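You operate a simulated robot arm through the tools that you are given. There is no shell and no other tool. Be economical: measure what you need, move in short steps, check, and stop when the job is done.

The job below is to be done with a simulated two-armed robot. You get a single attempt, and the scene is never put back.

TASK
Take the orange rag from the outfeed lane 3 and lay it out flat on the top of the green trolley.

The check looks at the end state, three seconds after you hand in, the way a careful person would. Anything else that was tipped, shoved, dropped, spilled or broken makes it a failure.

THE ROBOT
Two 7-joint arms with two-finger parallel grippers on one trunk, on a base that drives. Base frame: it is fixed to the floor where the robot stands at the start and does not move with it; the origin is under the middle of the robot, x ahead of it, y to its left, z up. Lengths are in mm, angles in degrees, forces in N, time in s.
The left shoulder is at the start at [50, 187, 1085], the right one opposite. With the tool pointing down near the work surface each hand reaches from about 100 to 660 mm from the robot's upright axis, wherever it stands, measured 20 degrees to its own side. Places, roughly: top of the green trolley [-700, 400, 800]. Payload 3.43 kg a hand.
Tool frame (each hand has its own): the origin (TCP) lies between the finger pads and is the grasp point; the fingertips stand 30 mm ahead of it; z points along the fingers, y is the line along which they close. Largest opening 94 mm; finger width 28, thickness 10; the body of the gripper, 50 by 96 mm, starts 55 mm behind the TCP.
Orientation is that of the tool frame in the base frame, as a unit quaternion [x, y, z, w]. With the fingers straight down and closing along the base's y, the tool's x points along the base's -x, its y along +y and its z along -z.

THE INTERFACE
- The arms move only by the tool servo_tool. It takes "left_plan", "right_plan" or both (then of equal length, played together; a hand with none holds still); each is a list of rows, each a list of 6 numbers: the shift along the tool's x, y, z in units of 25 mm (1.0 is 25 mm), then the turn, a rotation vector about the tool's x, y, z in units of 8 degrees (1.0 is 8 degrees). In form: [[tx, ty, tz, rx, ry, rz], ...]. A call has 1 to 20 rows; each row shifts and turns the commanded pose from where the row before left it, along the tool's axes as they then stand. "left_hand" and "right_hand" are, for a hand that has rows, the gripper command, from -1 (fully open) to 1 (shut), values between in proportion, set as the call begins (left out, the last holds). A call with a number of a shift or a turn outside -1 to 1 is refused whole. Rows are played at 5 a second. More than 50 mm and 8.6 degrees between two rows, or a gripper value outside its range, and nothing of the call is played. A pose out of reach is approached as far as the arm can. The call stops where the force on the tool passes 40 N (or 10 N more than at its start, if that is more) or the arm is blocked; 0.2 s more then pass. The fingers move at their own pace (about 153 mm/s each) and stop on an object; they squeeze with about 42 N. The grip force told is the motor's: it shows also when the fingers shut on nothing. Time passes only in rows, and 0.2 s behind the last, so rows that do not move let the fingers close. It gives the time, the measured TCP pose, the force on the tool (base axes), the opening and the grip force at its end, in the units of the frame above (readings bear some noise), with the torque about the TCP (base axes, N m) and any sound that the robot's microphone picked up.
- Cameras (640 x 400 px; columns grow to the right, rows downward): "scene" is now at [87.7, 85.9, 1262.3]; the picture's right is [0.94, -0.33, 0.00], its down [-0.14, -0.40, -0.90] and it looks along [0.30, 0.85, -0.43] (base axes); focal length 214 px, centre (320, 200). "left" rides on the left gripper at [76, -14, -103] in its tool frame; the picture's right is [0.18, 0.98, 0.00], its down [-0.75, 0.14, -0.64] and it looks along [-0.63, 0.12, 0.77] (tool axes); focal length 243 px, centre (320, 200). "right" rides on the right gripper at [76, 14, -102] in its tool frame; the picture's right is [-0.18, 0.98, 0.00], its down [-0.75, -0.14, -0.64] and it looks along [-0.63, -0.12, 0.77] (tool axes); focal length 243 px, centre (320, 200).
- get_image(camera): a new picture of that camera. It takes no simulated time.
- slide_trunk(by): slides the trunk up (or, below 0, down) by that many mm; the arms and the scene camera ride with it, the base frame stays. It gives what a move gives, with no picture.
- drive_base(legs): drives the robot by 1 to 6 legs, each [ahead, left, turn to the left] in mm, mm and degrees, along the robot's own axes; the way and the turn of a leg run together, so that a leg with both is an arc; at most 1500 mm and 180 degrees a leg. The arms and the cameras ride along, it lands a little off, and it stops where it bumps. It gives what a move gives.
- head_to(pan, tilt): turns the head with the scene camera to pan (to the left, within 80 degrees either way) and tilt (down, from -29 to 69), counted from straight ahead of the robot. It gives what a move gives.
- probe_pixels(camera, pixels): for up to 12 pixels [column, row] of the newest picture of that camera ("zoom" is the newest enlarged one), the place [x, y, z] in the base frame of the surface seen there, good to about 3 mm. It takes no simulated time.
- close_up(camera, box): a new picture of the part [left, top, right, bottom] of that camera's present view, enlarged. It takes no simulated time.
- hand_in(): hands the job in; it is judged then, once.

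Go step by step. Measure first, check grasps and placings, and put right what went wrong. The budget is 80 turns and 62 pictures, counting those below and the enlarged ones. Unless the task says otherwise, let go and move clear before handing in, and close with one line.

The tools are called after ">>>" as name(argument=value, ...) on one line, values as JSON. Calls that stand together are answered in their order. servo_tool: Moves the arms, as the interface text tells. Its arguments: {"type":"object","properties":{"left_plan":{"type":"array","items":{"type":"array","items":{"type":"number"}}},"left_hand":{"type":"number"},"right_plan":{"type":"array","items":{"type":"array","items":{"type":"number"}}},"right_hand":{"type":"number"}},"required":[]} The other tools are called the same way: slide_trunk (by) slides the trunk up or down; drive_base (legs) drives the base; head_to (pan, tilt) turns the head that bears the scene camera; get_image (camera) takes a picture; probe_pixels (camera, pixels) gives the place of the surface under pixels of a picture; close_up (camera, box) takes an enlarged picture of a part of a camera's view; hand_in () hands the job in.

At the start:

```text
time_s: 0.0
left_eef_pos: [253.1, 314.2, 1210.4]
left_ee_rot: [-0.001, 1.0, 0.0, 0.001]
left_contact_force: [0.0, -0.1, -1.2]
left_ft_torque: [0.02, 0.01, 0.02]
left_finger_gap: 93.8
left_gripper_force: 0.0
right_eef_pos: [341.7, 14.5, 1241.4]
right_ee_rot: [0.0, 1.0, 0.0, 0.0]
right_contact_force: [-0.1, 0.2, 0.0]
right_ft_torque: [0.05, -0.01, 0.01]
right_finger_gap: 94.1
right_gripper_force: 0.0
trunk travel left (down, up): [-300.0, 132.0]
robot x, y, heading: [-1.8, -0.4, 0.2]
head pan, tilt: [70.5, 25.4]
```

scene: 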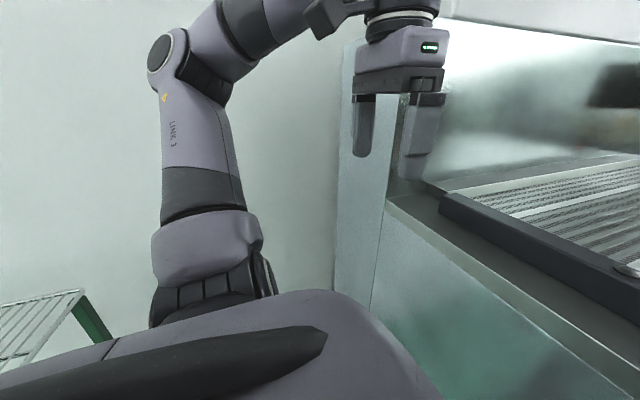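
right: 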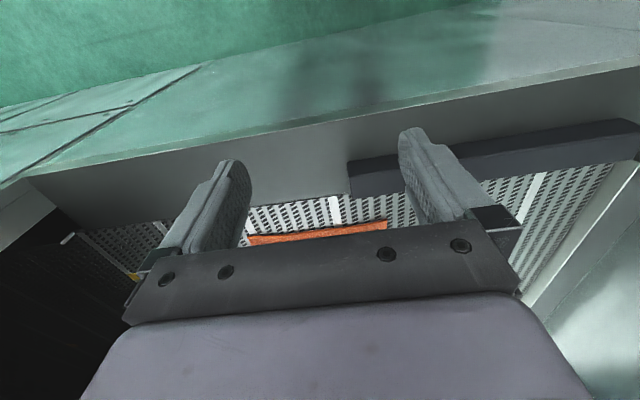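
left: 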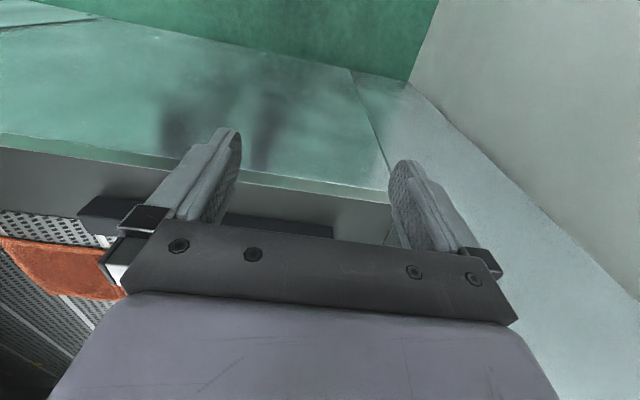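

The scene camera looks left; an orange rag shows in the left and right wrist views ahead of the robot. I turn the head ahead to see the lane.

>>> head_to(pan=0, tilt=35)

>>> get_image(camera="scene")

```text
time_s: 1.4
left_eef_pos: [253.9, 314.1, 1211.8]
left_ee_rot: [0.0, 1.0, 0.0, 0.001]
left_contact_force: [0.2, -0.3, -0.9]
left_ft_torque: [0.01, 0.0, 0.05]
left_finger_gap: 94.0
left_gripper_force: 0.0
right_eef_pos: [341.1, 13.8, 1240.7]
right_ee_rot: [0.0, 1.0, 0.0, 0.001]
right_contact_force: [0.0, -0.4, 0.6]
right_ft_torque: [-0.03, 0.01, 0.01]
right_finger_gap: 93.8
right_gripper_force: 0.1
trunk travel left (down, up): [-300.0, 132.0]
robot x, y, heading: [-0.5, 1.2, -0.1]
head pan, tilt: [0.0, 35.0]
```

```text
58 pictures are left
```

scene: 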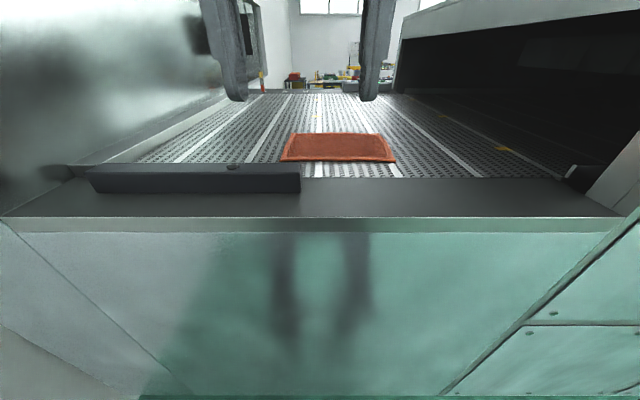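

The rag lies at about (338,148) on the perforated lane, with a low dark guard bar in front at left (195,180). I measure the rag corners, the bar and the lane.

>>> probe_pixels(camera="scene", pixels=[[294, 136], [283, 159], [380, 136], [393, 160], [338, 148], [320, 172], [450, 170], [290, 172], [290, 186], [450, 210], [450, 100], [400, 45]])

>>> close_up(camera="scene", box=[220, 80, 460, 230])

>>> head_to(pan=80, tilt=30)

>>> get_image(camera="scene")

```text
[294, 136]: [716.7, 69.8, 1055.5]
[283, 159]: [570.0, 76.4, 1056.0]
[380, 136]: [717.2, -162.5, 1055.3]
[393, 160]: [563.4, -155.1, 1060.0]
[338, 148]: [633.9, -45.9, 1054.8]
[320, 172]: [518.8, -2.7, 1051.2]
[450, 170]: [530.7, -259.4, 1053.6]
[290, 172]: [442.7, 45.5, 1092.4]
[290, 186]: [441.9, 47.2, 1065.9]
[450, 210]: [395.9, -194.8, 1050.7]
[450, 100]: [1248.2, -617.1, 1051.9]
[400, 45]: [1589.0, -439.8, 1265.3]
```

```text
2.67 times, centred on (340, 155) of scene
```

zoom: 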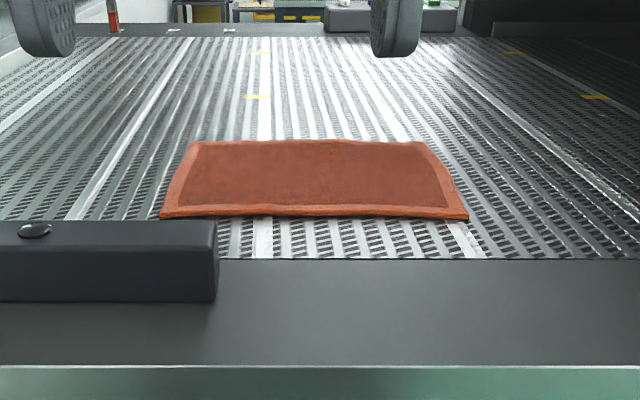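

```text
time_s: 3.0
left_eef_pos: [253.0, 315.5, 1210.7]
left_ee_rot: [-0.001, 1.0, 0.0, 0.002]
left_contact_force: [0.0, 0.4, 0.3]
left_ft_torque: [-0.01, -0.03, 0.0]
left_finger_gap: 94.1
left_gripper_force: 0.1
right_eef_pos: [341.7, 14.9, 1240.6]
right_ee_rot: [-0.001, 1.0, -0.001, 0.0]
right_contact_force: [0.6, 0.2, 0.2]
right_ft_torque: [0.03, -0.01, 0.02]
right_finger_gap: 93.9
right_gripper_force: 0.1
trunk travel left (down, up): [-300.0, 132.0]
robot x, y, heading: [-3.6, 1.6, -0.0]
head pan, tilt: [80.0, 30.0]
```

```text
56 pictures are left
```

scene: 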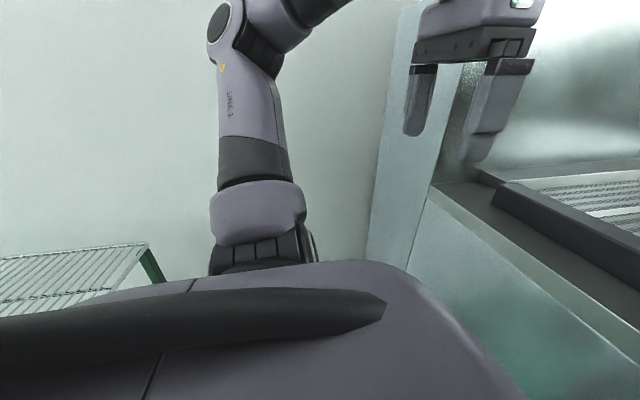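

The rag spans x≈565–717, y≈−158…76 with its top at z≈1056. I'll move both hands above its two near corners and then look.

>>> servo_tool(left_plan=[[-0.94, -0.684, 0, 0, 0, 0], [-0.94, -0.684, 0, 0, 0, 0], [-0.94, -0.684, 0, 0, 0, 0], [-0.94, -0.684, 0, 0, 0, 0], [-0.94, -0.684, 0, 0, 0, 0], [-0.94, -0.684, 0, 0, 0, 0], [-0.94, -0.684, 0, 0, 0, 0], [-0.94, -0.684, 0, 0, 0, 0], [-0.94, -0.684, 0, 0, 0, 0], [-0.94, -0.684, 0, 0, 0, 0], [-0.94, -0.684, 0, 0, 0, 0], [-0.94, -0.684, 0, 0, 0, 0], [-0.94, -0.684, 0, 0, 0, 0], [-0.94, -0.684, 0, 0, 0, 0]], right_plan=[[-0.69, -0.5, 0, 0, 0, 0], [-0.69, -0.5, 0, 0, 0, 0], [-0.69, -0.5, 0, 0, 0, 0], [-0.69, -0.5, 0, 0, 0, 0], [-0.69, -0.5, 0, 0, 0, 0], [-0.69, -0.5, 0, 0, 0, 0], [-0.69, -0.5, 0, 0, 0, 0], [-0.69, -0.5, 0, 0, 0, 0], [-0.69, -0.5, 0, 0, 0, 0], [-0.69, -0.5, 0, 0, 0, 0], [-0.69, -0.5, 0, 0, 0, 0], [-0.69, -0.5, 0, 0, 0, 0], [-0.69, -0.5, 0, 0, 0, 0], [-0.69, -0.5, 0, 0, 0, 0]], left_hand=-1, right_hand=-1)

>>> get_image(camera="left")

>>> get_image(camera="right")

```text
time_s: 6.0
left_eef_pos: [457.2, 209.1, 1146.9]
left_ee_rot: [-0.001, 1.0, 0.0, 0.001]
left_contact_force: [0.4, -0.2, 0.1]
left_ft_torque: [0.05, -0.01, -0.01]
left_finger_gap: 94.1
left_gripper_force: 0.0
left hand out of reach, approached as far as the arm can: row 7, 8, 9, 10, 11, 12, 13, 14
right_eef_pos: [528.8, -154.9, 1215.8]
right_ee_rot: [0.0, 1.0, 0.0, 0.0]
right_contact_force: [-1.2, 0.5, 0.1]
right_ft_torque: [0.01, 0.01, 0.0]
right_finger_gap: 94.0
right_gripper_force: 0.0
right hand out of reach, approached as far as the arm can: row 10, 11, 12, 13, 14
trunk travel left (down, up): [-300.0, 132.0]
robot x, y, heading: [-3.4, 4.3, 0.1]
head pan, tilt: [80.0, 30.0]
```

```text
55 pictures are left
```

left: 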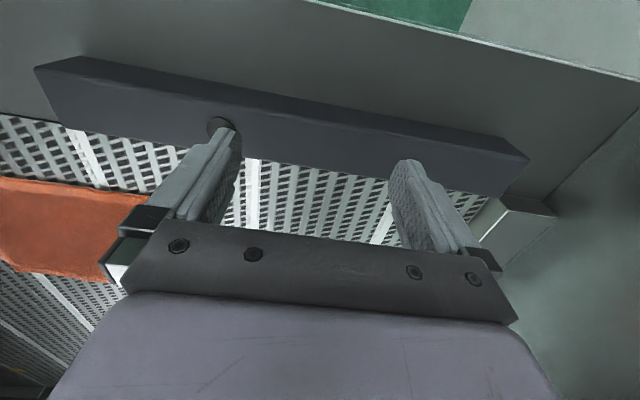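

```text
54 pictures are left
```

right: 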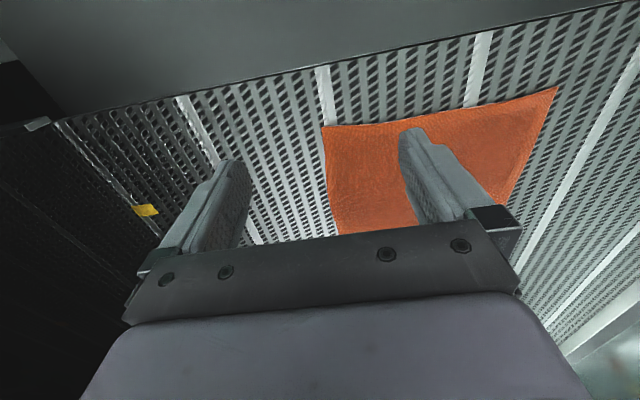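

The hands ran out of reach short of the rag (left stopped at x=457, right at 529). I'll raise the trunk a bit and look down to see how much room the base has ahead.

>>> slide_trunk(by=100)

>>> head_to(pan=0, tilt=65)

>>> get_image(camera="scene")

```text
time_s: 7.3
left_eef_pos: [456.2, 209.0, 1247.0]
left_ee_rot: [-0.001, 1.0, 0.0, 0.001]
left_contact_force: [-0.7, 0.4, -0.4]
left_ft_torque: [0.0, 0.02, 0.02]
left_finger_gap: 93.9
left_gripper_force: 0.0
right_eef_pos: [527.5, -154.6, 1315.9]
right_ee_rot: [0.0, 1.0, 0.0, -0.001]
right_contact_force: [0.6, 0.0, 0.6]
right_ft_torque: [-0.04, 0.02, -0.02]
right_finger_gap: 94.4
right_gripper_force: 0.0
trunk travel left (down, up): [-400.0, 32.0]
robot x, y, heading: [-0.4, 0.9, 0.2]
head pan, tilt: [80.0, 30.0]
```

```text
time_s: 8.8
left_eef_pos: [456.7, 210.1, 1247.2]
left_ee_rot: [-0.001, 1.0, 0.001, 0.001]
left_contact_force: [-0.3, -1.2, 0.3]
left_ft_torque: [-0.03, -0.02, 0.01]
left_finger_gap: 94.2
left_gripper_force: 0.1
right_eef_pos: [527.3, -154.9, 1314.8]
right_ee_rot: [0.0, 1.0, 0.0, 0.0]
right_contact_force: [0.5, -0.7, -0.5]
right_ft_torque: [-0.05, 0.02, 0.02]
right_finger_gap: 93.9
right_gripper_force: 0.0
trunk travel left (down, up): [-400.0, 32.0]
robot x, y, heading: [-0.2, 1.6, 0.1]
head pan, tilt: [0.0, 65.0]
```

```text
53 pictures are left
```

scene: 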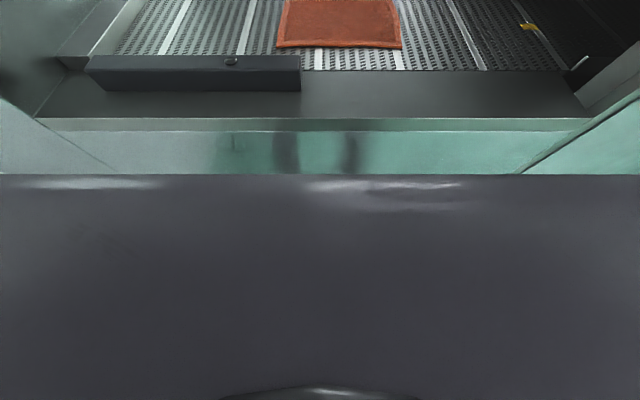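

>>> probe_pixels(camera="scene", pixels=[[320, 178], [320, 190], [320, 300], [320, 165], [320, 140], [320, 125], [320, 118], [100, 180], [278, 46], [400, 46]])

```text
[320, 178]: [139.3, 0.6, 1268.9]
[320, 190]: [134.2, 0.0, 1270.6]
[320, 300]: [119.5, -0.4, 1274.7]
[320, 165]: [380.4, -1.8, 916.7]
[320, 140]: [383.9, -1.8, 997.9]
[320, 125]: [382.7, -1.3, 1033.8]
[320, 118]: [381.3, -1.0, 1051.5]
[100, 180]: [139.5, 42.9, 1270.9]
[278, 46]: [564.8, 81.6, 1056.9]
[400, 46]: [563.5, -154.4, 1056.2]
```

The bench face is at x≈382 and the chest front is at about 140, but I can't see the base. With the trunk raised the reach at low height should be better, so I'll try the approach from here.

>>> servo_tool(left_plan=[[0, 0, 0.9, 0, 0, 0], [0, 0, 0.9, 0, 0, 0], [0, 0, 0.9, 0, 0, 0], [-0.6, -0.66, 0.35, 0, 0, 0], [-0.6, -0.66, 0.35, 0, 0, 0], [-0.6, -0.66, 0.35, 0, 0, 0], [-0.6, -0.66, 0.35, 0, 0, 0], [-0.6, -0.66, 0.2, 0, 0, 0], [-0.7, -0.66, 0, 0, 0, 0], [-0.7, -0.66, 0, 0, 0, 0], [-0.7, -0.66, 0, 0, 0, 0]], right_plan=[[0, 0, 0.9, 0, 0, 0], [0, 0, 0.9, 0, 0, 0], [0, 0, 0.9, 0, 0, 0], [0, 0, 0.9, 0, 0, 0], [0, 0, 0.9, 0, 0, 0], [0, 0, 0.9, 0, 0, 0], [-0.4, 0, 0.8, 0, 0, 0], [-0.4, 0, 0.7, 0, 0, 0], [-0.4, 0, 0, 0, 0, 0], [-0.4, 0, 0, 0, 0, 0], [-0.4, 0, 0, 0, 0, 0]])

```text
time_s: 11.2
left_eef_pos: [481.1, 186.1, 1140.4]
left_ee_rot: [-0.001, 1.0, -0.001, 0.001]
left_contact_force: [-0.1, -0.5, 0.5]
left_ft_torque: [-0.01, -0.01, 0.01]
left_finger_gap: 94.0
left_gripper_force: 0.0
left hand out of reach, approached as far as the arm can: row 5, 6, 7, 8, 9, 10, 11
right_eef_pos: [580.4, -154.3, 1143.0]
right_ee_rot: [0.0, 1.0, -0.001, 0.0]
right_contact_force: [-0.2, -0.1, 1.1]
right_ft_torque: [-0.02, 0.05, 0.01]
right_finger_gap: 93.9
right_gripper_force: 0.2
trunk travel left (down, up): [-400.0, 32.0]
robot x, y, heading: [0.3, -2.0, 0.0]
head pan, tilt: [0.0, 65.0]
```

The right hand got over its corner (580,−154), but the left sticks at (481,186), likely on a joint limit. I'll look at the left arm's posture.

>>> head_to(pan=40, tilt=15)

>>> get_image(camera="scene")

```text
time_s: 12.4
left_eef_pos: [481.1, 185.9, 1139.1]
left_ee_rot: [-0.001, 1.0, 0.0, 0.0]
left_contact_force: [0.3, -0.1, 0.6]
left_ft_torque: [0.02, -0.01, -0.01]
left_finger_gap: 93.9
left_gripper_force: 0.0
right_eef_pos: [579.5, -154.4, 1144.4]
right_ee_rot: [0.0, 1.0, 0.0, 0.001]
right_contact_force: [-0.4, 0.1, 0.1]
right_ft_torque: [0.0, -0.02, 0.02]
right_finger_gap: 93.8
right_gripper_force: 0.0
trunk travel left (down, up): [-400.0, 32.0]
robot x, y, heading: [3.0, 0.5, -0.0]
head pan, tilt: [40.0, 15.0]
```

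```text
52 pictures are left
```

scene: 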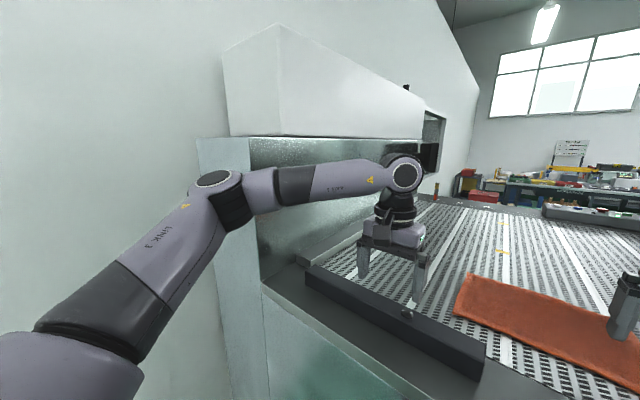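

The left forearm swings inward while the tool's yaw is kept fixed, so I'll test turning the tool about its own axis while moving in.

>>> servo_tool(left_plan=[[0, 0, 0, 0, 0, 1], [0, 0, 0, 0, 0, 1], [0, 0, 0, 0, 0, 1], [0, 0, 0, 0, 0, 1], [-0.5, -0.5, 0, 0, 0, 0], [-0.5, -0.5, 0, 0, 0, 0]])

```text
time_s: 13.8
left_eef_pos: [472.9, 179.0, 1138.2]
left_ee_rot: [0.275, 0.961, 0.0, 0.002]
left_contact_force: [0.4, -0.3, -0.2]
left_ft_torque: [0.02, 0.01, -0.05]
left_finger_gap: 94.0
left_gripper_force: 0.0
left hand out of reach, approached as far as the arm can: row 5, 6
right_eef_pos: [580.3, -152.9, 1144.1]
right_ee_rot: [0.0, 1.0, 0.0, 0.0]
right_contact_force: [-0.6, 0.0, 0.1]
right_ft_torque: [0.03, 0.01, 0.0]
right_finger_gap: 93.9
right_gripper_force: 0.0
trunk travel left (down, up): [-400.0, 32.0]
robot x, y, heading: [-0.2, 3.7, 0.2]
head pan, tilt: [40.0, 15.0]
```

Turning alone did not free it. I'll pull back toward the body, then move inward, and see whether the arm takes another posture.

>>> servo_tool(left_plan=[[0, 0, -0.8, 0, 0, -1], [0, 0, -0.8, 0, 0, -1], [0.8, 0, 0, 0, 0, -1], [0.8, 0, 0, 0, 0, -1], [1, 0, 0, 0, 0, 0], [1, 0, 0, 0, 0, 0], [1, 0, 0, 0, 0, 0], [0, -0.9, 0, 0, 0, 0], [0, -0.9, 0, 0, 0, 0], [0, -0.9, 0, 0, 0, 0], [0, -0.9, 0, 0, 0, 0]])

>>> get_image(camera="scene")

```text
time_s: 16.2
left_eef_pos: [350.1, 125.9, 1187.8]
left_ee_rot: [0.033, 0.999, -0.001, 0.002]
left_contact_force: [0.5, -0.2, 0.7]
left_ft_torque: [-0.01, -0.05, 0.0]
left_finger_gap: 94.1
left_gripper_force: 0.1
left hand out of reach, approached as far as the arm can: row 2, 11
right_eef_pos: [579.9, -153.7, 1145.0]
right_ee_rot: [0.0, 1.0, 0.0, 0.0]
right_contact_force: [-0.2, -0.3, -0.1]
right_ft_torque: [0.01, -0.05, -0.02]
right_finger_gap: 93.9
right_gripper_force: 0.0
trunk travel left (down, up): [-400.0, 32.0]
robot x, y, heading: [-2.3, -0.0, 0.0]
head pan, tilt: [40.0, 15.0]
```

```text
51 pictures are left
```

scene: 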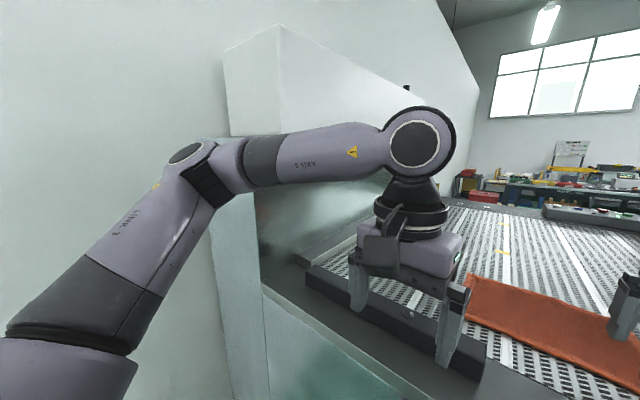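

The left hand can't come in this far to the middle. I'll test what left can reach straight ahead at y≈220, and whether the right can come inward to y≈−30, to decide a base shift.

>>> servo_tool(left_plan=[[0, 0.95, 0, 0, 0, 0], [0, 0.95, 0, 0, 0, 0], [0, 0.95, 0, 0, 0, 0], [0, 0.95, 0, 0, 0, 0], [-1, 0, 0.2, 0, 0, 0], [-1, 0, 0.2, 0, 0, 0], [-1, 0, 0.2, 0, 0, 0], [-1, 0, 0.2, 0, 0, 0], [-1, 0, 0.2, 0, 0, 0], [-1, 0, 0.2, 0, 0, 0], [-1, 0, 0.2, 0, 0, 0], [-1, 0, 0.2, 0, 0, 0], [-1, 0, 0.2, 0, 0, 0]], right_plan=[[0, 0, 0, 0, 0, 0], [0, 0, 0, 0, 0, 0], [0, 0, 0, 0, 0, 0], [0, 0, 0, 0, 0, 0], [0, 0.6, 0, 0, 0, 0], [0, 0.6, 0, 0, 0, 0], [0, 0.6, 0, 0, 0, 0], [0, 0.6, 0, 0, 0, 0], [0, 0.6, 0, 0, 0, 0], [0, 0.6, 0, 0, 0, 0], [0, 0.6, 0, 0, 0, 0], [0, 0.6, 0, 0, 0, 0], [0, 0, 0, 0, 0, 0]])

```text
time_s: 19.0
left_eef_pos: [530.7, 242.6, 1132.2]
left_ee_rot: [0.034, 0.999, -0.001, 0.002]
left_contact_force: [-1.3, -0.2, -0.7]
left_ft_torque: [-0.01, -0.01, -0.03]
left_finger_gap: 93.9
left_gripper_force: 0.1
left hand out of reach, approached as far as the arm can: row 10, 11, 12, 13
right_eef_pos: [575.3, -34.7, 1143.1]
right_ee_rot: [0.001, 1.0, 0.001, 0.0]
right_contact_force: [1.1, 0.7, -0.2]
right_ft_torque: [-0.01, 0.02, -0.01]
right_finger_gap: 93.9
right_gripper_force: 0.2
right hand out of reach, approached as far as the arm can: row 12
trunk travel left (down, up): [-400.0, 32.0]
robot x, y, heading: [2.6, 2.3, 0.0]
head pan, tilt: [40.0, 15.0]
```

Left can reach about (531,243), right about (575,−35), so shifting the base right ~140 and a bit ahead puts both corners in reach. I check the space on the right first.

>>> head_to(pan=-50, tilt=45)

>>> get_image(camera="scene")

>>> probe_pixels(camera="scene", pixels=[[100, 150], [200, 150], [300, 150], [400, 120], [500, 120], [100, 250], [200, 250], [300, 250], [400, 200], [550, 150]])

```text
time_s: 20.6
left_eef_pos: [531.1, 241.4, 1131.6]
left_ee_rot: [0.034, 0.999, 0.0, 0.001]
left_contact_force: [0.7, 0.2, 0.4]
left_ft_torque: [0.0, -0.01, -0.01]
left_finger_gap: 93.9
left_gripper_force: 0.1
right_eef_pos: [574.7, -35.0, 1143.1]
right_ee_rot: [0.0, 1.0, 0.001, 0.0]
right_contact_force: [-0.9, -0.4, 0.5]
right_ft_torque: [0.01, -0.03, -0.02]
right_finger_gap: 93.9
right_gripper_force: 0.0
trunk travel left (down, up): [-400.0, 32.0]
robot x, y, heading: [-1.6, -0.7, 0.2]
head pan, tilt: [-50.0, 45.0]
```

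```text
50 pictures are left
```

scene: 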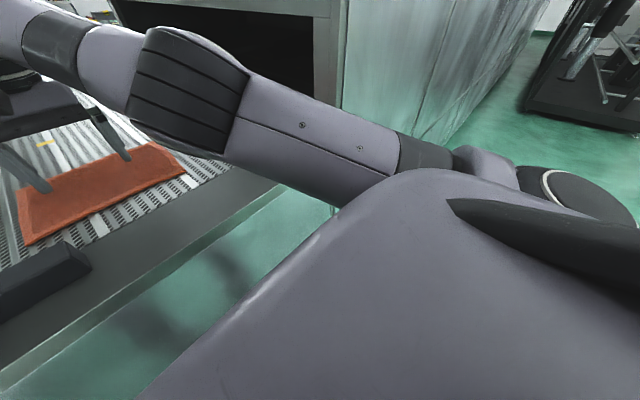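

```text
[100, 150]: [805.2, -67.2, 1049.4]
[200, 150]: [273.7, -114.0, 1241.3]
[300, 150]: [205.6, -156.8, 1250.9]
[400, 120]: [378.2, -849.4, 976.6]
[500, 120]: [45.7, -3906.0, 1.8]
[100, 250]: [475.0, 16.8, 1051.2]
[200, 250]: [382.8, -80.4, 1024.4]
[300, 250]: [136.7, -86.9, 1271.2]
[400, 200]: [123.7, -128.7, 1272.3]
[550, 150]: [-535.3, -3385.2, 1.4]
```

The right side is clear for a shift. I raise the trunk 30 and drive 140 mm to the right, then carefully 60 mm ahead.

>>> slide_trunk(by=30)

>>> drive_base(legs=[[0, -140, 0], [40, 0, 0]])

```text
time_s: 21.4
left_eef_pos: [529.6, 242.7, 1161.4]
left_ee_rot: [0.034, 0.999, -0.001, 0.002]
left_contact_force: [0.4, -0.2, 0.3]
left_ft_torque: [0.0, -0.02, 0.03]
left_finger_gap: 93.9
left_gripper_force: 0.2
right_eef_pos: [575.0, -33.8, 1172.2]
right_ee_rot: [0.0, 1.0, 0.0, -0.001]
right_contact_force: [0.5, -0.1, -0.5]
right_ft_torque: [-0.02, -0.04, 0.01]
right_finger_gap: 93.6
right_gripper_force: 0.0
trunk travel left (down, up): [-430.0, 2.0]
robot x, y, heading: [0.1, -0.8, 0.0]
head pan, tilt: [-50.0, 45.0]
```

```text
time_s: 23.7
left_eef_pos: [570.8, 110.8, 1161.3]
left_ee_rot: [0.033, 0.999, -0.001, 0.002]
left_contact_force: [0.0, -0.1, 0.7]
left_ft_torque: [-0.01, 0.05, -0.01]
left_finger_gap: 93.7
left_gripper_force: 0.1
right_eef_pos: [615.7, -167.5, 1173.0]
right_ee_rot: [-0.002, 1.0, 0.0, 0.0]
right_contact_force: [0.8, 0.4, 0.5]
right_ft_torque: [0.03, 0.0, 0.0]
right_finger_gap: 94.3
right_gripper_force: 0.1
trunk travel left (down, up): [-430.0, 2.0]
robot x, y, heading: [39.6, -131.7, 0.1]
head pan, tilt: [-50.0, 45.0]
```

No bump. Another 30 ahead and 20 right gives margin; then I check with both wrist cameras.

>>> drive_base(legs=[[30, -20, 0]])

>>> get_image(camera="left")

>>> get_image(camera="right")

```text
time_s: 24.6
left_eef_pos: [587.6, 99.1, 1161.7]
left_ee_rot: [0.029, 1.0, -0.001, 0.003]
left_contact_force: [-0.2, 0.8, 0.5]
left_ft_torque: [-0.01, 0.05, 0.0]
left_finger_gap: 94.0
left_gripper_force: 0.2
right_eef_pos: [635.1, -180.0, 1173.7]
right_ee_rot: [-0.003, 1.0, -0.001, 0.001]
right_contact_force: [-0.3, -1.2, -0.4]
right_ft_torque: [-0.07, -0.03, 0.01]
right_finger_gap: 94.2
right_gripper_force: 0.0
trunk travel left (down, up): [-430.0, 2.0]
robot x, y, heading: [59.4, -149.9, 0.6]
head pan, tilt: [-50.0, 45.0]
stopped in leg 1: the robot was blocked; the commanded pose is now the measured one
```

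```text
49 pictures are left
```

left: 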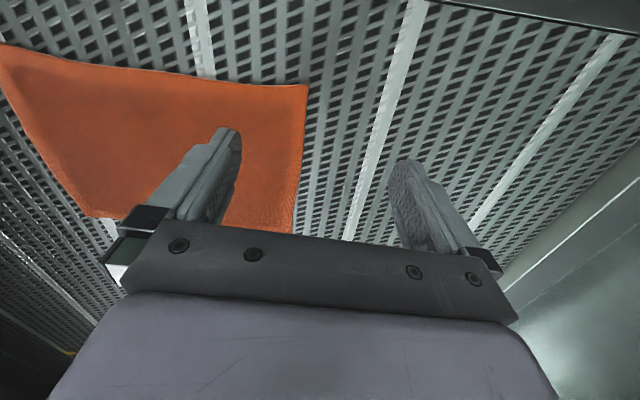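

```text
48 pictures are left
```

right: 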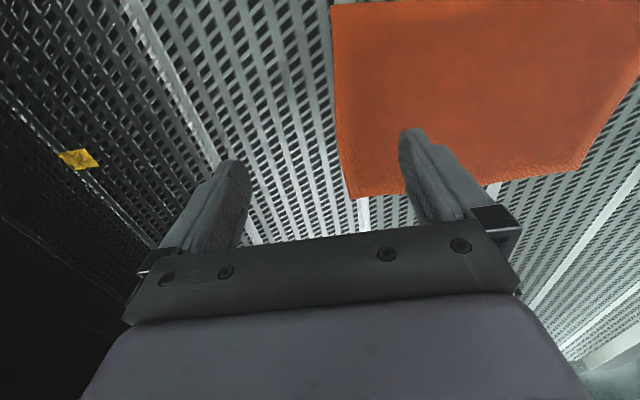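

The base touched the bench at 59 mm ahead, so I back off 15 mm and then measure the rag corners (306,85 / 297,235 left; 332,5 / 352,197 right).

>>> probe_pixels(camera="left", pixels=[[304, 89], [298, 200], [190, 82], [250, 150], [100, 215], [340, 200]])

>>> probe_pixels(camera="right", pixels=[[336, 8], [340, 100], [354, 192], [380, 100], [580, 165], [300, 150]])

>>> drive_base(legs=[[-15, 0, 0]])

```text
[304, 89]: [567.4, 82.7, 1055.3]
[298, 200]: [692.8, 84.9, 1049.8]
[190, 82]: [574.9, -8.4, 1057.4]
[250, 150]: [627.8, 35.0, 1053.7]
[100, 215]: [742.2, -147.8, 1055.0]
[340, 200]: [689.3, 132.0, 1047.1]
```

```text
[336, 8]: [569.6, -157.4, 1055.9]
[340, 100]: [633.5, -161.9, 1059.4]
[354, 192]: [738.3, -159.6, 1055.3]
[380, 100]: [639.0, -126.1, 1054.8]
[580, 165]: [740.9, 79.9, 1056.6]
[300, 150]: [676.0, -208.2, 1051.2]
```

```text
time_s: 25.4
left_eef_pos: [573.5, 97.7, 1161.6]
left_ee_rot: [0.03, 1.0, -0.001, 0.002]
left_contact_force: [-1.1, -0.1, 0.0]
left_ft_torque: [-0.04, -0.02, 0.0]
left_finger_gap: 93.9
left_gripper_force: 0.2
right_eef_pos: [620.0, -178.7, 1173.3]
right_ee_rot: [-0.003, 1.0, -0.001, 0.001]
right_contact_force: [0.0, -0.2, 0.0]
right_ft_torque: [0.02, -0.01, 0.01]
right_finger_gap: 94.1
right_gripper_force: 0.1
trunk travel left (down, up): [-430.0, 2.0]
robot x, y, heading: [43.3, -148.5, 0.5]
head pan, tilt: [-50.0, 45.0]
```

Rag corners: near-left (567,84), near-right (567,−160), far edge x≈742. I set openings of ~40 mm and bring both hands over the side edges near the near corners, tips ~10 mm above the belt.

>>> servo_tool(left_plan=[[-0.15, -0.22, 0, 0, 0, -0.43], [-0.15, -0.22, 0, 0, 0, 0], [-0.15, -0.22, 0, 0, 0, 0], [-0.13, -0.22, 0, 0, 0, 0], [0, 0, 0.88, 0, 0, 0], [0, 0, 0.88, 0, 0, 0], [0, 0, 0.88, 0, 0, 0]], right_plan=[[0.32, 0.25, 0.1, 0, 0, 0], [0.32, 0.25, 0.1, 0, 0, 0], [0.32, 0.25, 0.1, 0, 0, 0], [0.32, 0.25, 0.1, 0, 0, 0], [0, 0, 0.9, 0, 0, 0], [0, 0, 0.9, 0, 0, 0], [0, 0, 0.9, 0, 0, 0]], left_hand=0.15, right_hand=0.15)

>>> get_image(camera="left")

>>> get_image(camera="right")

```text
time_s: 27.0
left_eef_pos: [569.5, 90.3, 1092.2]
left_ee_rot: [0.0, 1.0, -0.001, 0.004]
left_contact_force: [-0.8, -1.0, 0.6]
left_ft_torque: [0.0, -0.01, 0.01]
left_finger_gap: 40.2
left_gripper_force: 0.0
left hand out of reach, approached as far as the arm can: row 1, 2, 3, 4
right_eef_pos: [589.2, -154.1, 1092.1]
right_ee_rot: [-0.003, 1.0, 0.0, 0.0]
right_contact_force: [0.1, -0.5, 0.8]
right_ft_torque: [-0.01, -0.01, -0.01]
right_finger_gap: 39.9
right_gripper_force: 0.1
trunk travel left (down, up): [-430.0, 2.0]
robot x, y, heading: [45.5, -150.7, 0.5]
head pan, tilt: [-50.0, 45.0]
```

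```text
47 pictures are left
```

left: 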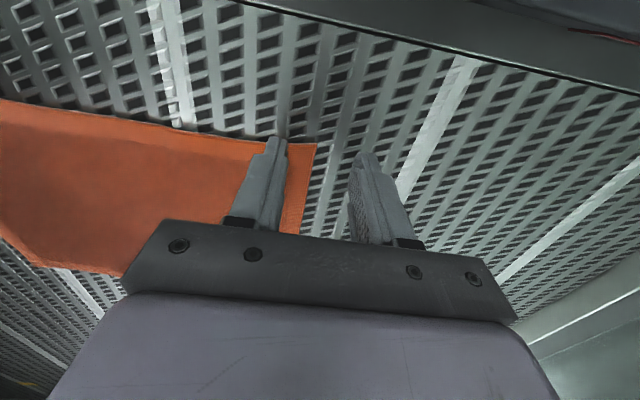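

```text
46 pictures are left
```

right: 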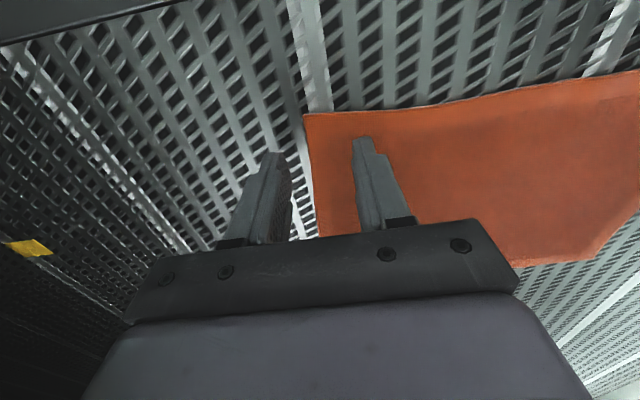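

The right hand straddles its edge well; the left needs ~17 mm ahead and ~13 mm inward. Lower now, it may reach, so I nudge it.

>>> servo_tool(left_plan=[[-0.34, -0.26, 0, 0, 0, 0], [-0.34, -0.26, 0, 0, 0, 0]])

```text
time_s: 27.6
left_eef_pos: [569.2, 88.7, 1094.5]
left_ee_rot: [0.0, 1.0, -0.001, 0.002]
left_contact_force: [-0.2, 0.4, 0.5]
left_ft_torque: [0.03, -0.03, 0.01]
left_finger_gap: 40.1
left_gripper_force: 0.0
left hand out of reach, approached as far as the arm can: row 1, 2
right_eef_pos: [589.1, -154.7, 1094.3]
right_ee_rot: [-0.004, 1.0, 0.0, 0.0]
right_contact_force: [-0.8, 1.1, 1.1]
right_ft_torque: [0.02, 0.03, 0.05]
right_finger_gap: 40.1
right_gripper_force: 0.0
trunk travel left (down, up): [-430.0, 2.0]
robot x, y, heading: [43.4, -150.6, 0.5]
head pan, tilt: [-50.0, 45.0]
```

Still at its limit, so a small base move [6,0,−1.6°] will carry it there; then I correct the right hand.

>>> drive_base(legs=[[6, 0, -1.6]])

>>> servo_tool(right_plan=[[0.15, 0.3, 0, 0, 0, 0], [0.15, 0.3, 0, 0, 0, 0]])

```text
time_s: 28.4
left_eef_pos: [582.9, 73.1, 1093.7]
left_ee_rot: [0.013, 1.0, -0.001, 0.002]
left_contact_force: [-0.4, -0.1, 0.3]
left_ft_torque: [0.0, 0.01, 0.01]
left_finger_gap: 39.7
left_gripper_force: 0.2
right_eef_pos: [594.4, -168.8, 1094.5]
right_ee_rot: [0.011, 1.0, -0.001, 0.0]
right_contact_force: [0.3, 0.4, -0.1]
right_ft_torque: [-0.02, -0.01, 0.02]
right_finger_gap: 40.0
right_gripper_force: 0.1
trunk travel left (down, up): [-430.0, 2.0]
robot x, y, heading: [51.4, -149.2, -1.1]
head pan, tilt: [-50.0, 45.0]
```

```text
time_s: 29.0
left_eef_pos: [581.5, 73.3, 1094.7]
left_ee_rot: [0.013, 1.0, -0.001, 0.002]
left_contact_force: [0.1, 0.2, 0.6]
left_ft_torque: [-0.02, 0.0, -0.03]
left_finger_gap: 40.1
left_gripper_force: 0.1
right_eef_pos: [588.2, -152.4, 1094.0]
right_ee_rot: [0.011, 1.0, 0.0, 0.001]
right_contact_force: [-0.7, -0.6, 0.0]
right_ft_torque: [-0.01, 0.01, -0.02]
right_finger_gap: 39.9
right_gripper_force: 0.0
trunk travel left (down, up): [-430.0, 2.0]
robot x, y, heading: [50.5, -152.5, -1.4]
head pan, tilt: [-50.0, 45.0]
```

Both hands now straddle the edges: left (582,73), right (588,−152). I lower 11 mm until the tips press the cloth.

>>> servo_tool(left_plan=[[0, 0, 0.23, 0, 0, 0], [0, 0, 0.23, 0, 0, 0]], right_plan=[[0, 0, 0.23, 0, 0, 0], [0, 0, 0.23, 0, 0, 0]])

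```text
time_s: 29.6
left_eef_pos: [581.5, 72.5, 1083.3]
left_ee_rot: [0.014, 1.0, -0.002, 0.004]
left_contact_force: [0.9, -0.2, 1.0]
left_ft_torque: [-0.03, -0.04, 0.01]
left_finger_gap: 39.7
left_gripper_force: 0.1
right_eef_pos: [588.9, -153.0, 1083.4]
right_ee_rot: [0.01, 1.0, 0.0, 0.001]
right_contact_force: [0.0, 0.7, 2.4]
right_ft_torque: [0.06, 0.05, -0.03]
right_finger_gap: 39.6
right_gripper_force: 0.1
trunk travel left (down, up): [-430.0, 2.0]
robot x, y, heading: [45.7, -149.0, -1.1]
head pan, tilt: [-50.0, 45.0]
```

Light contact only; one mm more and then I close both.

>>> servo_tool(left_plan=[[0, 0, 0.06, 0, 0, 0], [0, 0, 0, 0, 0, 0], [0, 0, 0, 0, 0, 0], [0, 0, 0, 0, 0, 0]], right_plan=[[0, 0, 0.03, 0, 0, 0], [0, 0, 0, 0, 0, 0], [0, 0, 0, 0, 0, 0], [0, 0, 0, 0, 0, 0]], left_hand=1, right_hand=1)

>>> get_image(camera="left")

>>> get_image(camera="right")

```text
time_s: 30.6
left_eef_pos: [580.5, 74.5, 1083.7]
left_ee_rot: [0.013, 1.0, -0.003, 0.005]
left_contact_force: [1.1, -6.0, 6.4]
left_ft_torque: [-0.17, -0.04, 0.03]
left_finger_gap: 0.0
left_gripper_force: 33.2
right_eef_pos: [587.5, -152.0, 1082.9]
right_ee_rot: [0.009, 1.0, 0.001, 0.0]
right_contact_force: [-0.2, 6.9, 6.9]
right_ft_torque: [0.21, -0.02, -0.01]
right_finger_gap: 4.6
right_gripper_force: 39.4
trunk travel left (down, up): [-430.0, 2.0]
robot x, y, heading: [47.7, -151.7, -1.3]
head pan, tilt: [-50.0, 45.0]
```

```text
45 pictures are left
```

left: 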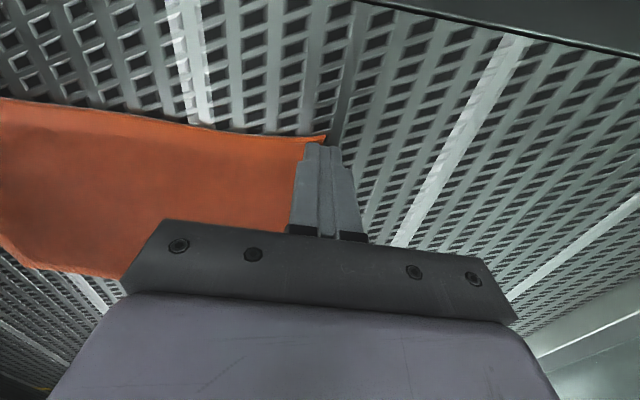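

```text
44 pictures are left
```

right: 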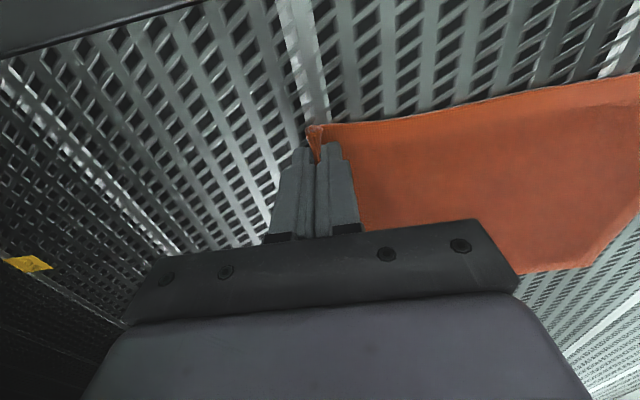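

The right holds a fold (gap 4.6, seen at (315,140)), but the left shut on nothing (gap 0). I lift the left, reopen, shift slightly inward and press lower.

>>> servo_tool(left_plan=[[0, 0, -0.6, 0, 0, 0], [0, 0, 0, 0, 0, 0]])

>>> servo_tool(left_plan=[[0, 0, 0, 0, 0, 0], [-0.1, -0.3, 0, 0, 0, 0], [0, 0, 0, 0, 0, 0]], left_hand=0.1)

>>> get_image(camera="left")

```text
time_s: 31.2
left_eef_pos: [580.3, 75.5, 1096.8]
left_ee_rot: [0.013, 1.0, -0.001, 0.002]
left_contact_force: [-0.4, 0.1, 0.1]
left_ft_torque: [0.01, 0.02, -0.03]
left_finger_gap: 0.0
left_gripper_force: 33.2
right_eef_pos: [588.0, -153.4, 1082.4]
right_ee_rot: [0.01, 1.0, -0.001, 0.0]
right_contact_force: [0.4, 0.2, 10.0]
right_ft_torque: [0.0, 0.01, 0.05]
right_finger_gap: 4.3
right_gripper_force: 39.3
trunk travel left (down, up): [-430.0, 2.0]
robot x, y, heading: [53.9, -151.2, -1.3]
head pan, tilt: [-50.0, 45.0]
```

```text
time_s: 32.0
left_eef_pos: [578.6, 67.2, 1098.8]
left_ee_rot: [0.013, 1.0, -0.001, 0.004]
left_contact_force: [-0.3, -0.9, 0.2]
left_ft_torque: [0.0, 0.0, 0.02]
left_finger_gap: 42.5
left_gripper_force: 0.1
left hand out of reach, approached as far as the arm can: row 2
right_eef_pos: [588.0, -153.4, 1084.0]
right_ee_rot: [0.01, 1.0, -0.001, 0.001]
right_contact_force: [-0.5, -1.6, 11.7]
right_ft_torque: [-0.01, 0.03, 0.02]
right_finger_gap: 4.2
right_gripper_force: 38.5
trunk travel left (down, up): [-430.0, 2.0]
robot x, y, heading: [51.2, -152.8, -1.0]
head pan, tilt: [-50.0, 45.0]
```

```text
43 pictures are left
```

left: 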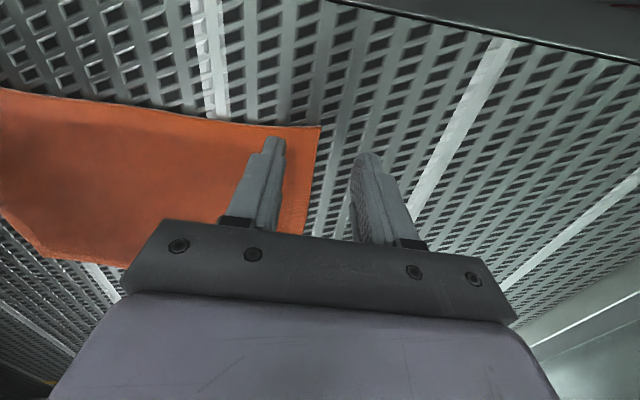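

The rag's left edge (≈(312,170)) sits between the fingers. I press down to ~1081 and close.

>>> servo_tool(left_plan=[[0, 0, 0.37, 0, 0, 0], [0, 0, 0.37, 0, 0, 0]])

>>> servo_tool(left_plan=[[0, 0, 0.04, 0, 0, 0], [0, 0, 0, 0, 0, 0], [0, 0, 0, 0, 0, 0], [0, 0, 0, 0, 0, 0]], left_hand=1)

>>> get_image(camera="left")

```text
time_s: 32.6
left_eef_pos: [578.2, 71.8, 1082.7]
left_ee_rot: [0.013, 1.0, -0.003, 0.007]
left_contact_force: [-0.6, 0.3, 15.5]
left_ft_torque: [-0.38, -0.03, 0.01]
left_finger_gap: 42.5
left_gripper_force: 0.2
right_eef_pos: [587.2, -153.0, 1083.8]
right_ee_rot: [0.01, 1.0, -0.001, 0.001]
right_contact_force: [2.3, -0.7, 8.6]
right_ft_torque: [0.02, -0.03, -0.01]
right_finger_gap: 4.2
right_gripper_force: 38.9
trunk travel left (down, up): [-430.0, 2.0]
robot x, y, heading: [52.0, -153.1, -1.2]
head pan, tilt: [-50.0, 45.0]
```

```text
time_s: 33.6
left_eef_pos: [576.2, 69.5, 1082.9]
left_ee_rot: [0.015, 1.0, -0.003, 0.007]
left_contact_force: [0.3, -15.6, 21.5]
left_ft_torque: [-0.65, -0.05, -0.03]
left_finger_gap: 2.4
left_gripper_force: 37.6
right_eef_pos: [586.5, -153.3, 1083.2]
right_ee_rot: [0.01, 1.0, 0.001, 0.002]
right_contact_force: [0.1, 12.6, 4.5]
right_ft_torque: [0.4, 0.02, -0.01]
right_finger_gap: 4.5
right_gripper_force: 39.0
trunk travel left (down, up): [-430.0, 2.0]
robot x, y, heading: [54.8, -152.3, -1.1]
head pan, tilt: [-50.0, 45.0]
```

```text
42 pictures are left
```

left: 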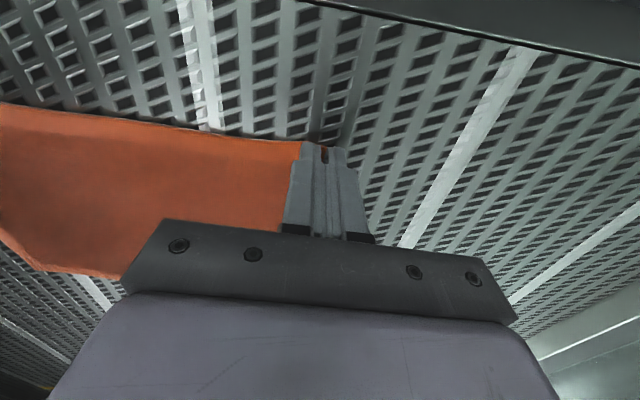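

The left now holds cloth (gap 2.4, orange between tips at (323,152)) and the cloth is taut. I ease the right inward 6 mm and lift both slowly 60 mm.

>>> servo_tool(left_plan=[[0, 0, -0.3, 0, 0, 0], [0, 0, -0.5, 0, 0, 0], [0, 0, -0.6, 0, 0, 0], [0, 0, -0.6, 0, 0, 0], [0, 0, -0.6, 0, 0, 0]], right_plan=[[0, 0.25, -0.3, 0, 0, 0], [0, 0, -0.5, 0, 0, 0], [0, 0, -0.6, 0, 0, 0], [0, 0, -0.6, 0, 0, 0], [0, 0, -0.6, 0, 0, 0]])

>>> head_to(pan=0, tilt=40)

>>> get_image(camera="scene")

```text
time_s: 34.8
left_eef_pos: [580.3, 69.4, 1142.7]
left_ee_rot: [0.014, 1.0, 0.0, 0.002]
left_contact_force: [-0.9, -3.6, -0.4]
left_ft_torque: [-0.17, -0.03, -0.03]
left_finger_gap: 2.4
left_gripper_force: 37.2
right_eef_pos: [588.8, -146.8, 1147.0]
right_ee_rot: [0.01, 1.0, 0.0, 0.0]
right_contact_force: [0.2, 3.8, -0.3]
right_ft_torque: [0.1, 0.01, 0.0]
right_finger_gap: 4.2
right_gripper_force: 38.9
trunk travel left (down, up): [-430.0, 2.0]
robot x, y, heading: [49.5, -150.7, -1.3]
head pan, tilt: [-50.0, 45.0]
```

```text
time_s: 36.0
left_eef_pos: [579.7, 70.2, 1142.6]
left_ee_rot: [0.013, 1.0, -0.002, 0.003]
left_contact_force: [-0.1, -4.5, 0.5]
left_ft_torque: [-0.12, 0.0, -0.03]
left_finger_gap: 2.5
left_gripper_force: 36.9
right_eef_pos: [588.6, -148.4, 1146.0]
right_ee_rot: [0.01, 1.0, 0.0, 0.0]
right_contact_force: [-0.9, 4.1, -0.2]
right_ft_torque: [0.13, 0.02, 0.0]
right_finger_gap: 4.4
right_gripper_force: 38.8
trunk travel left (down, up): [-430.0, 2.0]
robot x, y, heading: [50.0, -151.2, -1.2]
head pan, tilt: [0.0, 40.0]
```

```text
41 pictures are left
```

scene: 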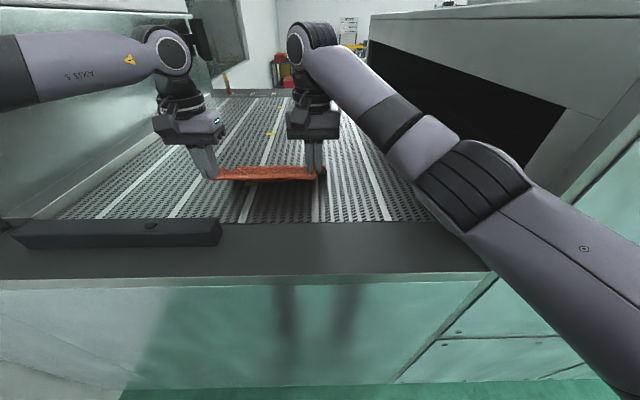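

Both corners hold and the rag hangs between the hands. I ease the tension, raise and retract both hands together.

>>> servo_tool(left_plan=[[0, 0, -0.8, 0, 0, 0], [0, 0, -0.8, 0, 0, 0], [0.3, 0, -0.8, 0, 0, 0], [0.4, 0, -0.8, 0, 0, 0], [0.4, 0, -0.8, 0, 0, 0], [0.4, 0, -0.8, 0, 0, 0], [0.4, 0, -0.8, 0, 0, 0]], right_plan=[[0, 0.2, -0.8, 0, 0, 0], [0, 0.1, -0.8, 0, 0, 0], [0.3, 0, -0.8, 0, 0, 0], [0.4, 0, -0.8, 0, 0, 0], [0.4, 0, -0.8, 0, 0, 0], [0.4, 0, -0.8, 0, 0, 0], [0.4, 0, -0.8, 0, 0, 0]])

>>> drive_base(legs=[[-20, 0, 0], [0, -60, 0]])

>>> get_image(camera="scene")

```text
time_s: 37.6
left_eef_pos: [526.7, 72.8, 1282.7]
left_ee_rot: [0.012, 1.0, -0.001, 0.002]
left_contact_force: [-0.1, -1.2, -0.5]
left_ft_torque: [-0.03, 0.0, 0.0]
left_finger_gap: 2.4
left_gripper_force: 37.2
left hand out of reach, approached as far as the arm can: row 1
right_eef_pos: [541.0, -141.9, 1287.2]
right_ee_rot: [0.011, 1.0, 0.001, -0.001]
right_contact_force: [0.7, 0.6, 0.6]
right_ft_torque: [-0.01, -0.01, -0.03]
right_finger_gap: 4.2
right_gripper_force: 38.4
trunk travel left (down, up): [-430.0, 2.0]
robot x, y, heading: [50.8, -153.3, -0.9]
head pan, tilt: [0.0, 40.0]
```

```text
time_s: 39.2
left_eef_pos: [505.7, 11.7, 1281.2]
left_ee_rot: [0.014, 1.0, -0.001, 0.002]
left_contact_force: [0.5, -1.9, 0.6]
left_ft_torque: [-0.04, 0.02, 0.0]
left_finger_gap: 2.5
left_gripper_force: 36.9
right_eef_pos: [519.8, -202.1, 1286.9]
right_ee_rot: [0.01, 1.0, 0.001, 0.0]
right_contact_force: [-0.5, -0.3, -0.4]
right_ft_torque: [-0.01, -0.03, 0.02]
right_finger_gap: 4.5
right_gripper_force: 39.2
trunk travel left (down, up): [-430.0, 2.0]
robot x, y, heading: [28.0, -206.6, -1.0]
head pan, tilt: [0.0, 40.0]
```

```text
40 pictures are left
```

scene: 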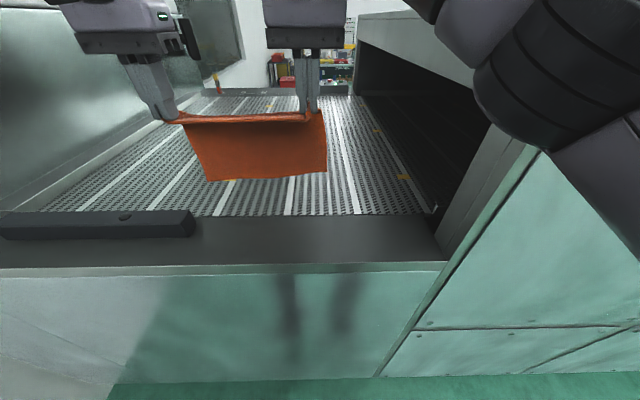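

The rag hangs nicely clear of the bar. Before backing out I look toward the trolley (left-rear) to measure it.

>>> head_to(pan=80, tilt=25)

>>> get_image(camera="scene")

```text
time_s: 40.7
left_eef_pos: [507.3, 12.1, 1284.4]
left_ee_rot: [0.014, 1.0, 0.0, 0.003]
left_contact_force: [0.1, -1.3, -0.4]
left_ft_torque: [-0.02, 0.0, 0.0]
left_finger_gap: 2.6
left_gripper_force: 36.9
right_eef_pos: [520.5, -201.1, 1287.1]
right_ee_rot: [0.01, 1.0, 0.0, 0.001]
right_contact_force: [0.1, 1.0, 0.5]
right_ft_torque: [-0.05, 0.01, -0.01]
right_finger_gap: 4.4
right_gripper_force: 39.0
trunk travel left (down, up): [-430.0, 2.0]
robot x, y, heading: [27.5, -211.4, -1.1]
head pan, tilt: [80.0, 25.0]
```

```text
39 pictures are left
```

scene: 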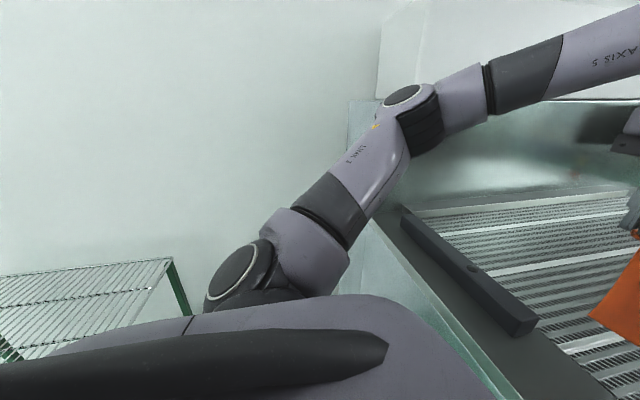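

>>> probe_pixels(camera="scene", pixels=[[168, 260], [166, 262], [128, 316], [100, 266], [50, 272], [4, 278], [60, 338], [15, 350], [150, 290], [250, 100], [100, 100], [70, 300]])

```text
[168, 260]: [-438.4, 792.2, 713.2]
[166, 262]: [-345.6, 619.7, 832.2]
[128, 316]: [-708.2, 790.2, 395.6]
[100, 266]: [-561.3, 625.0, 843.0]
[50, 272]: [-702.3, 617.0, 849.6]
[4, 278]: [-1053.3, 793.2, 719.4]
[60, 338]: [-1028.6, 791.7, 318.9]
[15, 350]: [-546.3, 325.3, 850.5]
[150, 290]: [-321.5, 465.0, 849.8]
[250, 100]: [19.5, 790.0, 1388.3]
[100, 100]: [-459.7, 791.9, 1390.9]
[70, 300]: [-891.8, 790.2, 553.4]
```

The trolley top looks like a wire shelf at z≈850, x from about −1000 to −320, y up to ~620. I back out to the right-rear and look again.

>>> drive_base(legs=[[-300, 0, 0], [0, -200, 0]])

>>> get_image(camera="scene")

```text
time_s: 44.7
left_eef_pos: [202.2, -183.8, 1281.6]
left_ee_rot: [0.014, 1.0, -0.001, 0.003]
left_contact_force: [1.2, -1.4, 1.8]
left_ft_torque: [-0.06, 0.02, -0.03]
left_finger_gap: 2.5
left_gripper_force: 37.0
right_eef_pos: [217.1, -396.8, 1286.8]
right_ee_rot: [0.009, 1.0, 0.001, 0.0]
right_contact_force: [0.7, 1.0, 0.1]
right_ft_torque: [-0.02, -0.04, -0.01]
right_finger_gap: 4.3
right_gripper_force: 38.8
trunk travel left (down, up): [-430.0, 2.0]
robot x, y, heading: [-276.6, -404.5, -1.0]
head pan, tilt: [80.0, 25.0]
```

```text
38 pictures are left
```

scene: 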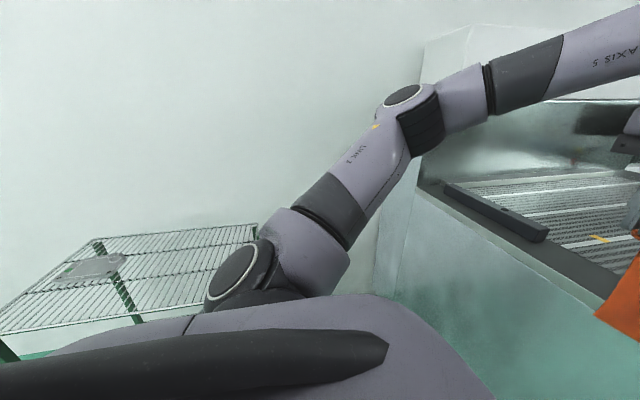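

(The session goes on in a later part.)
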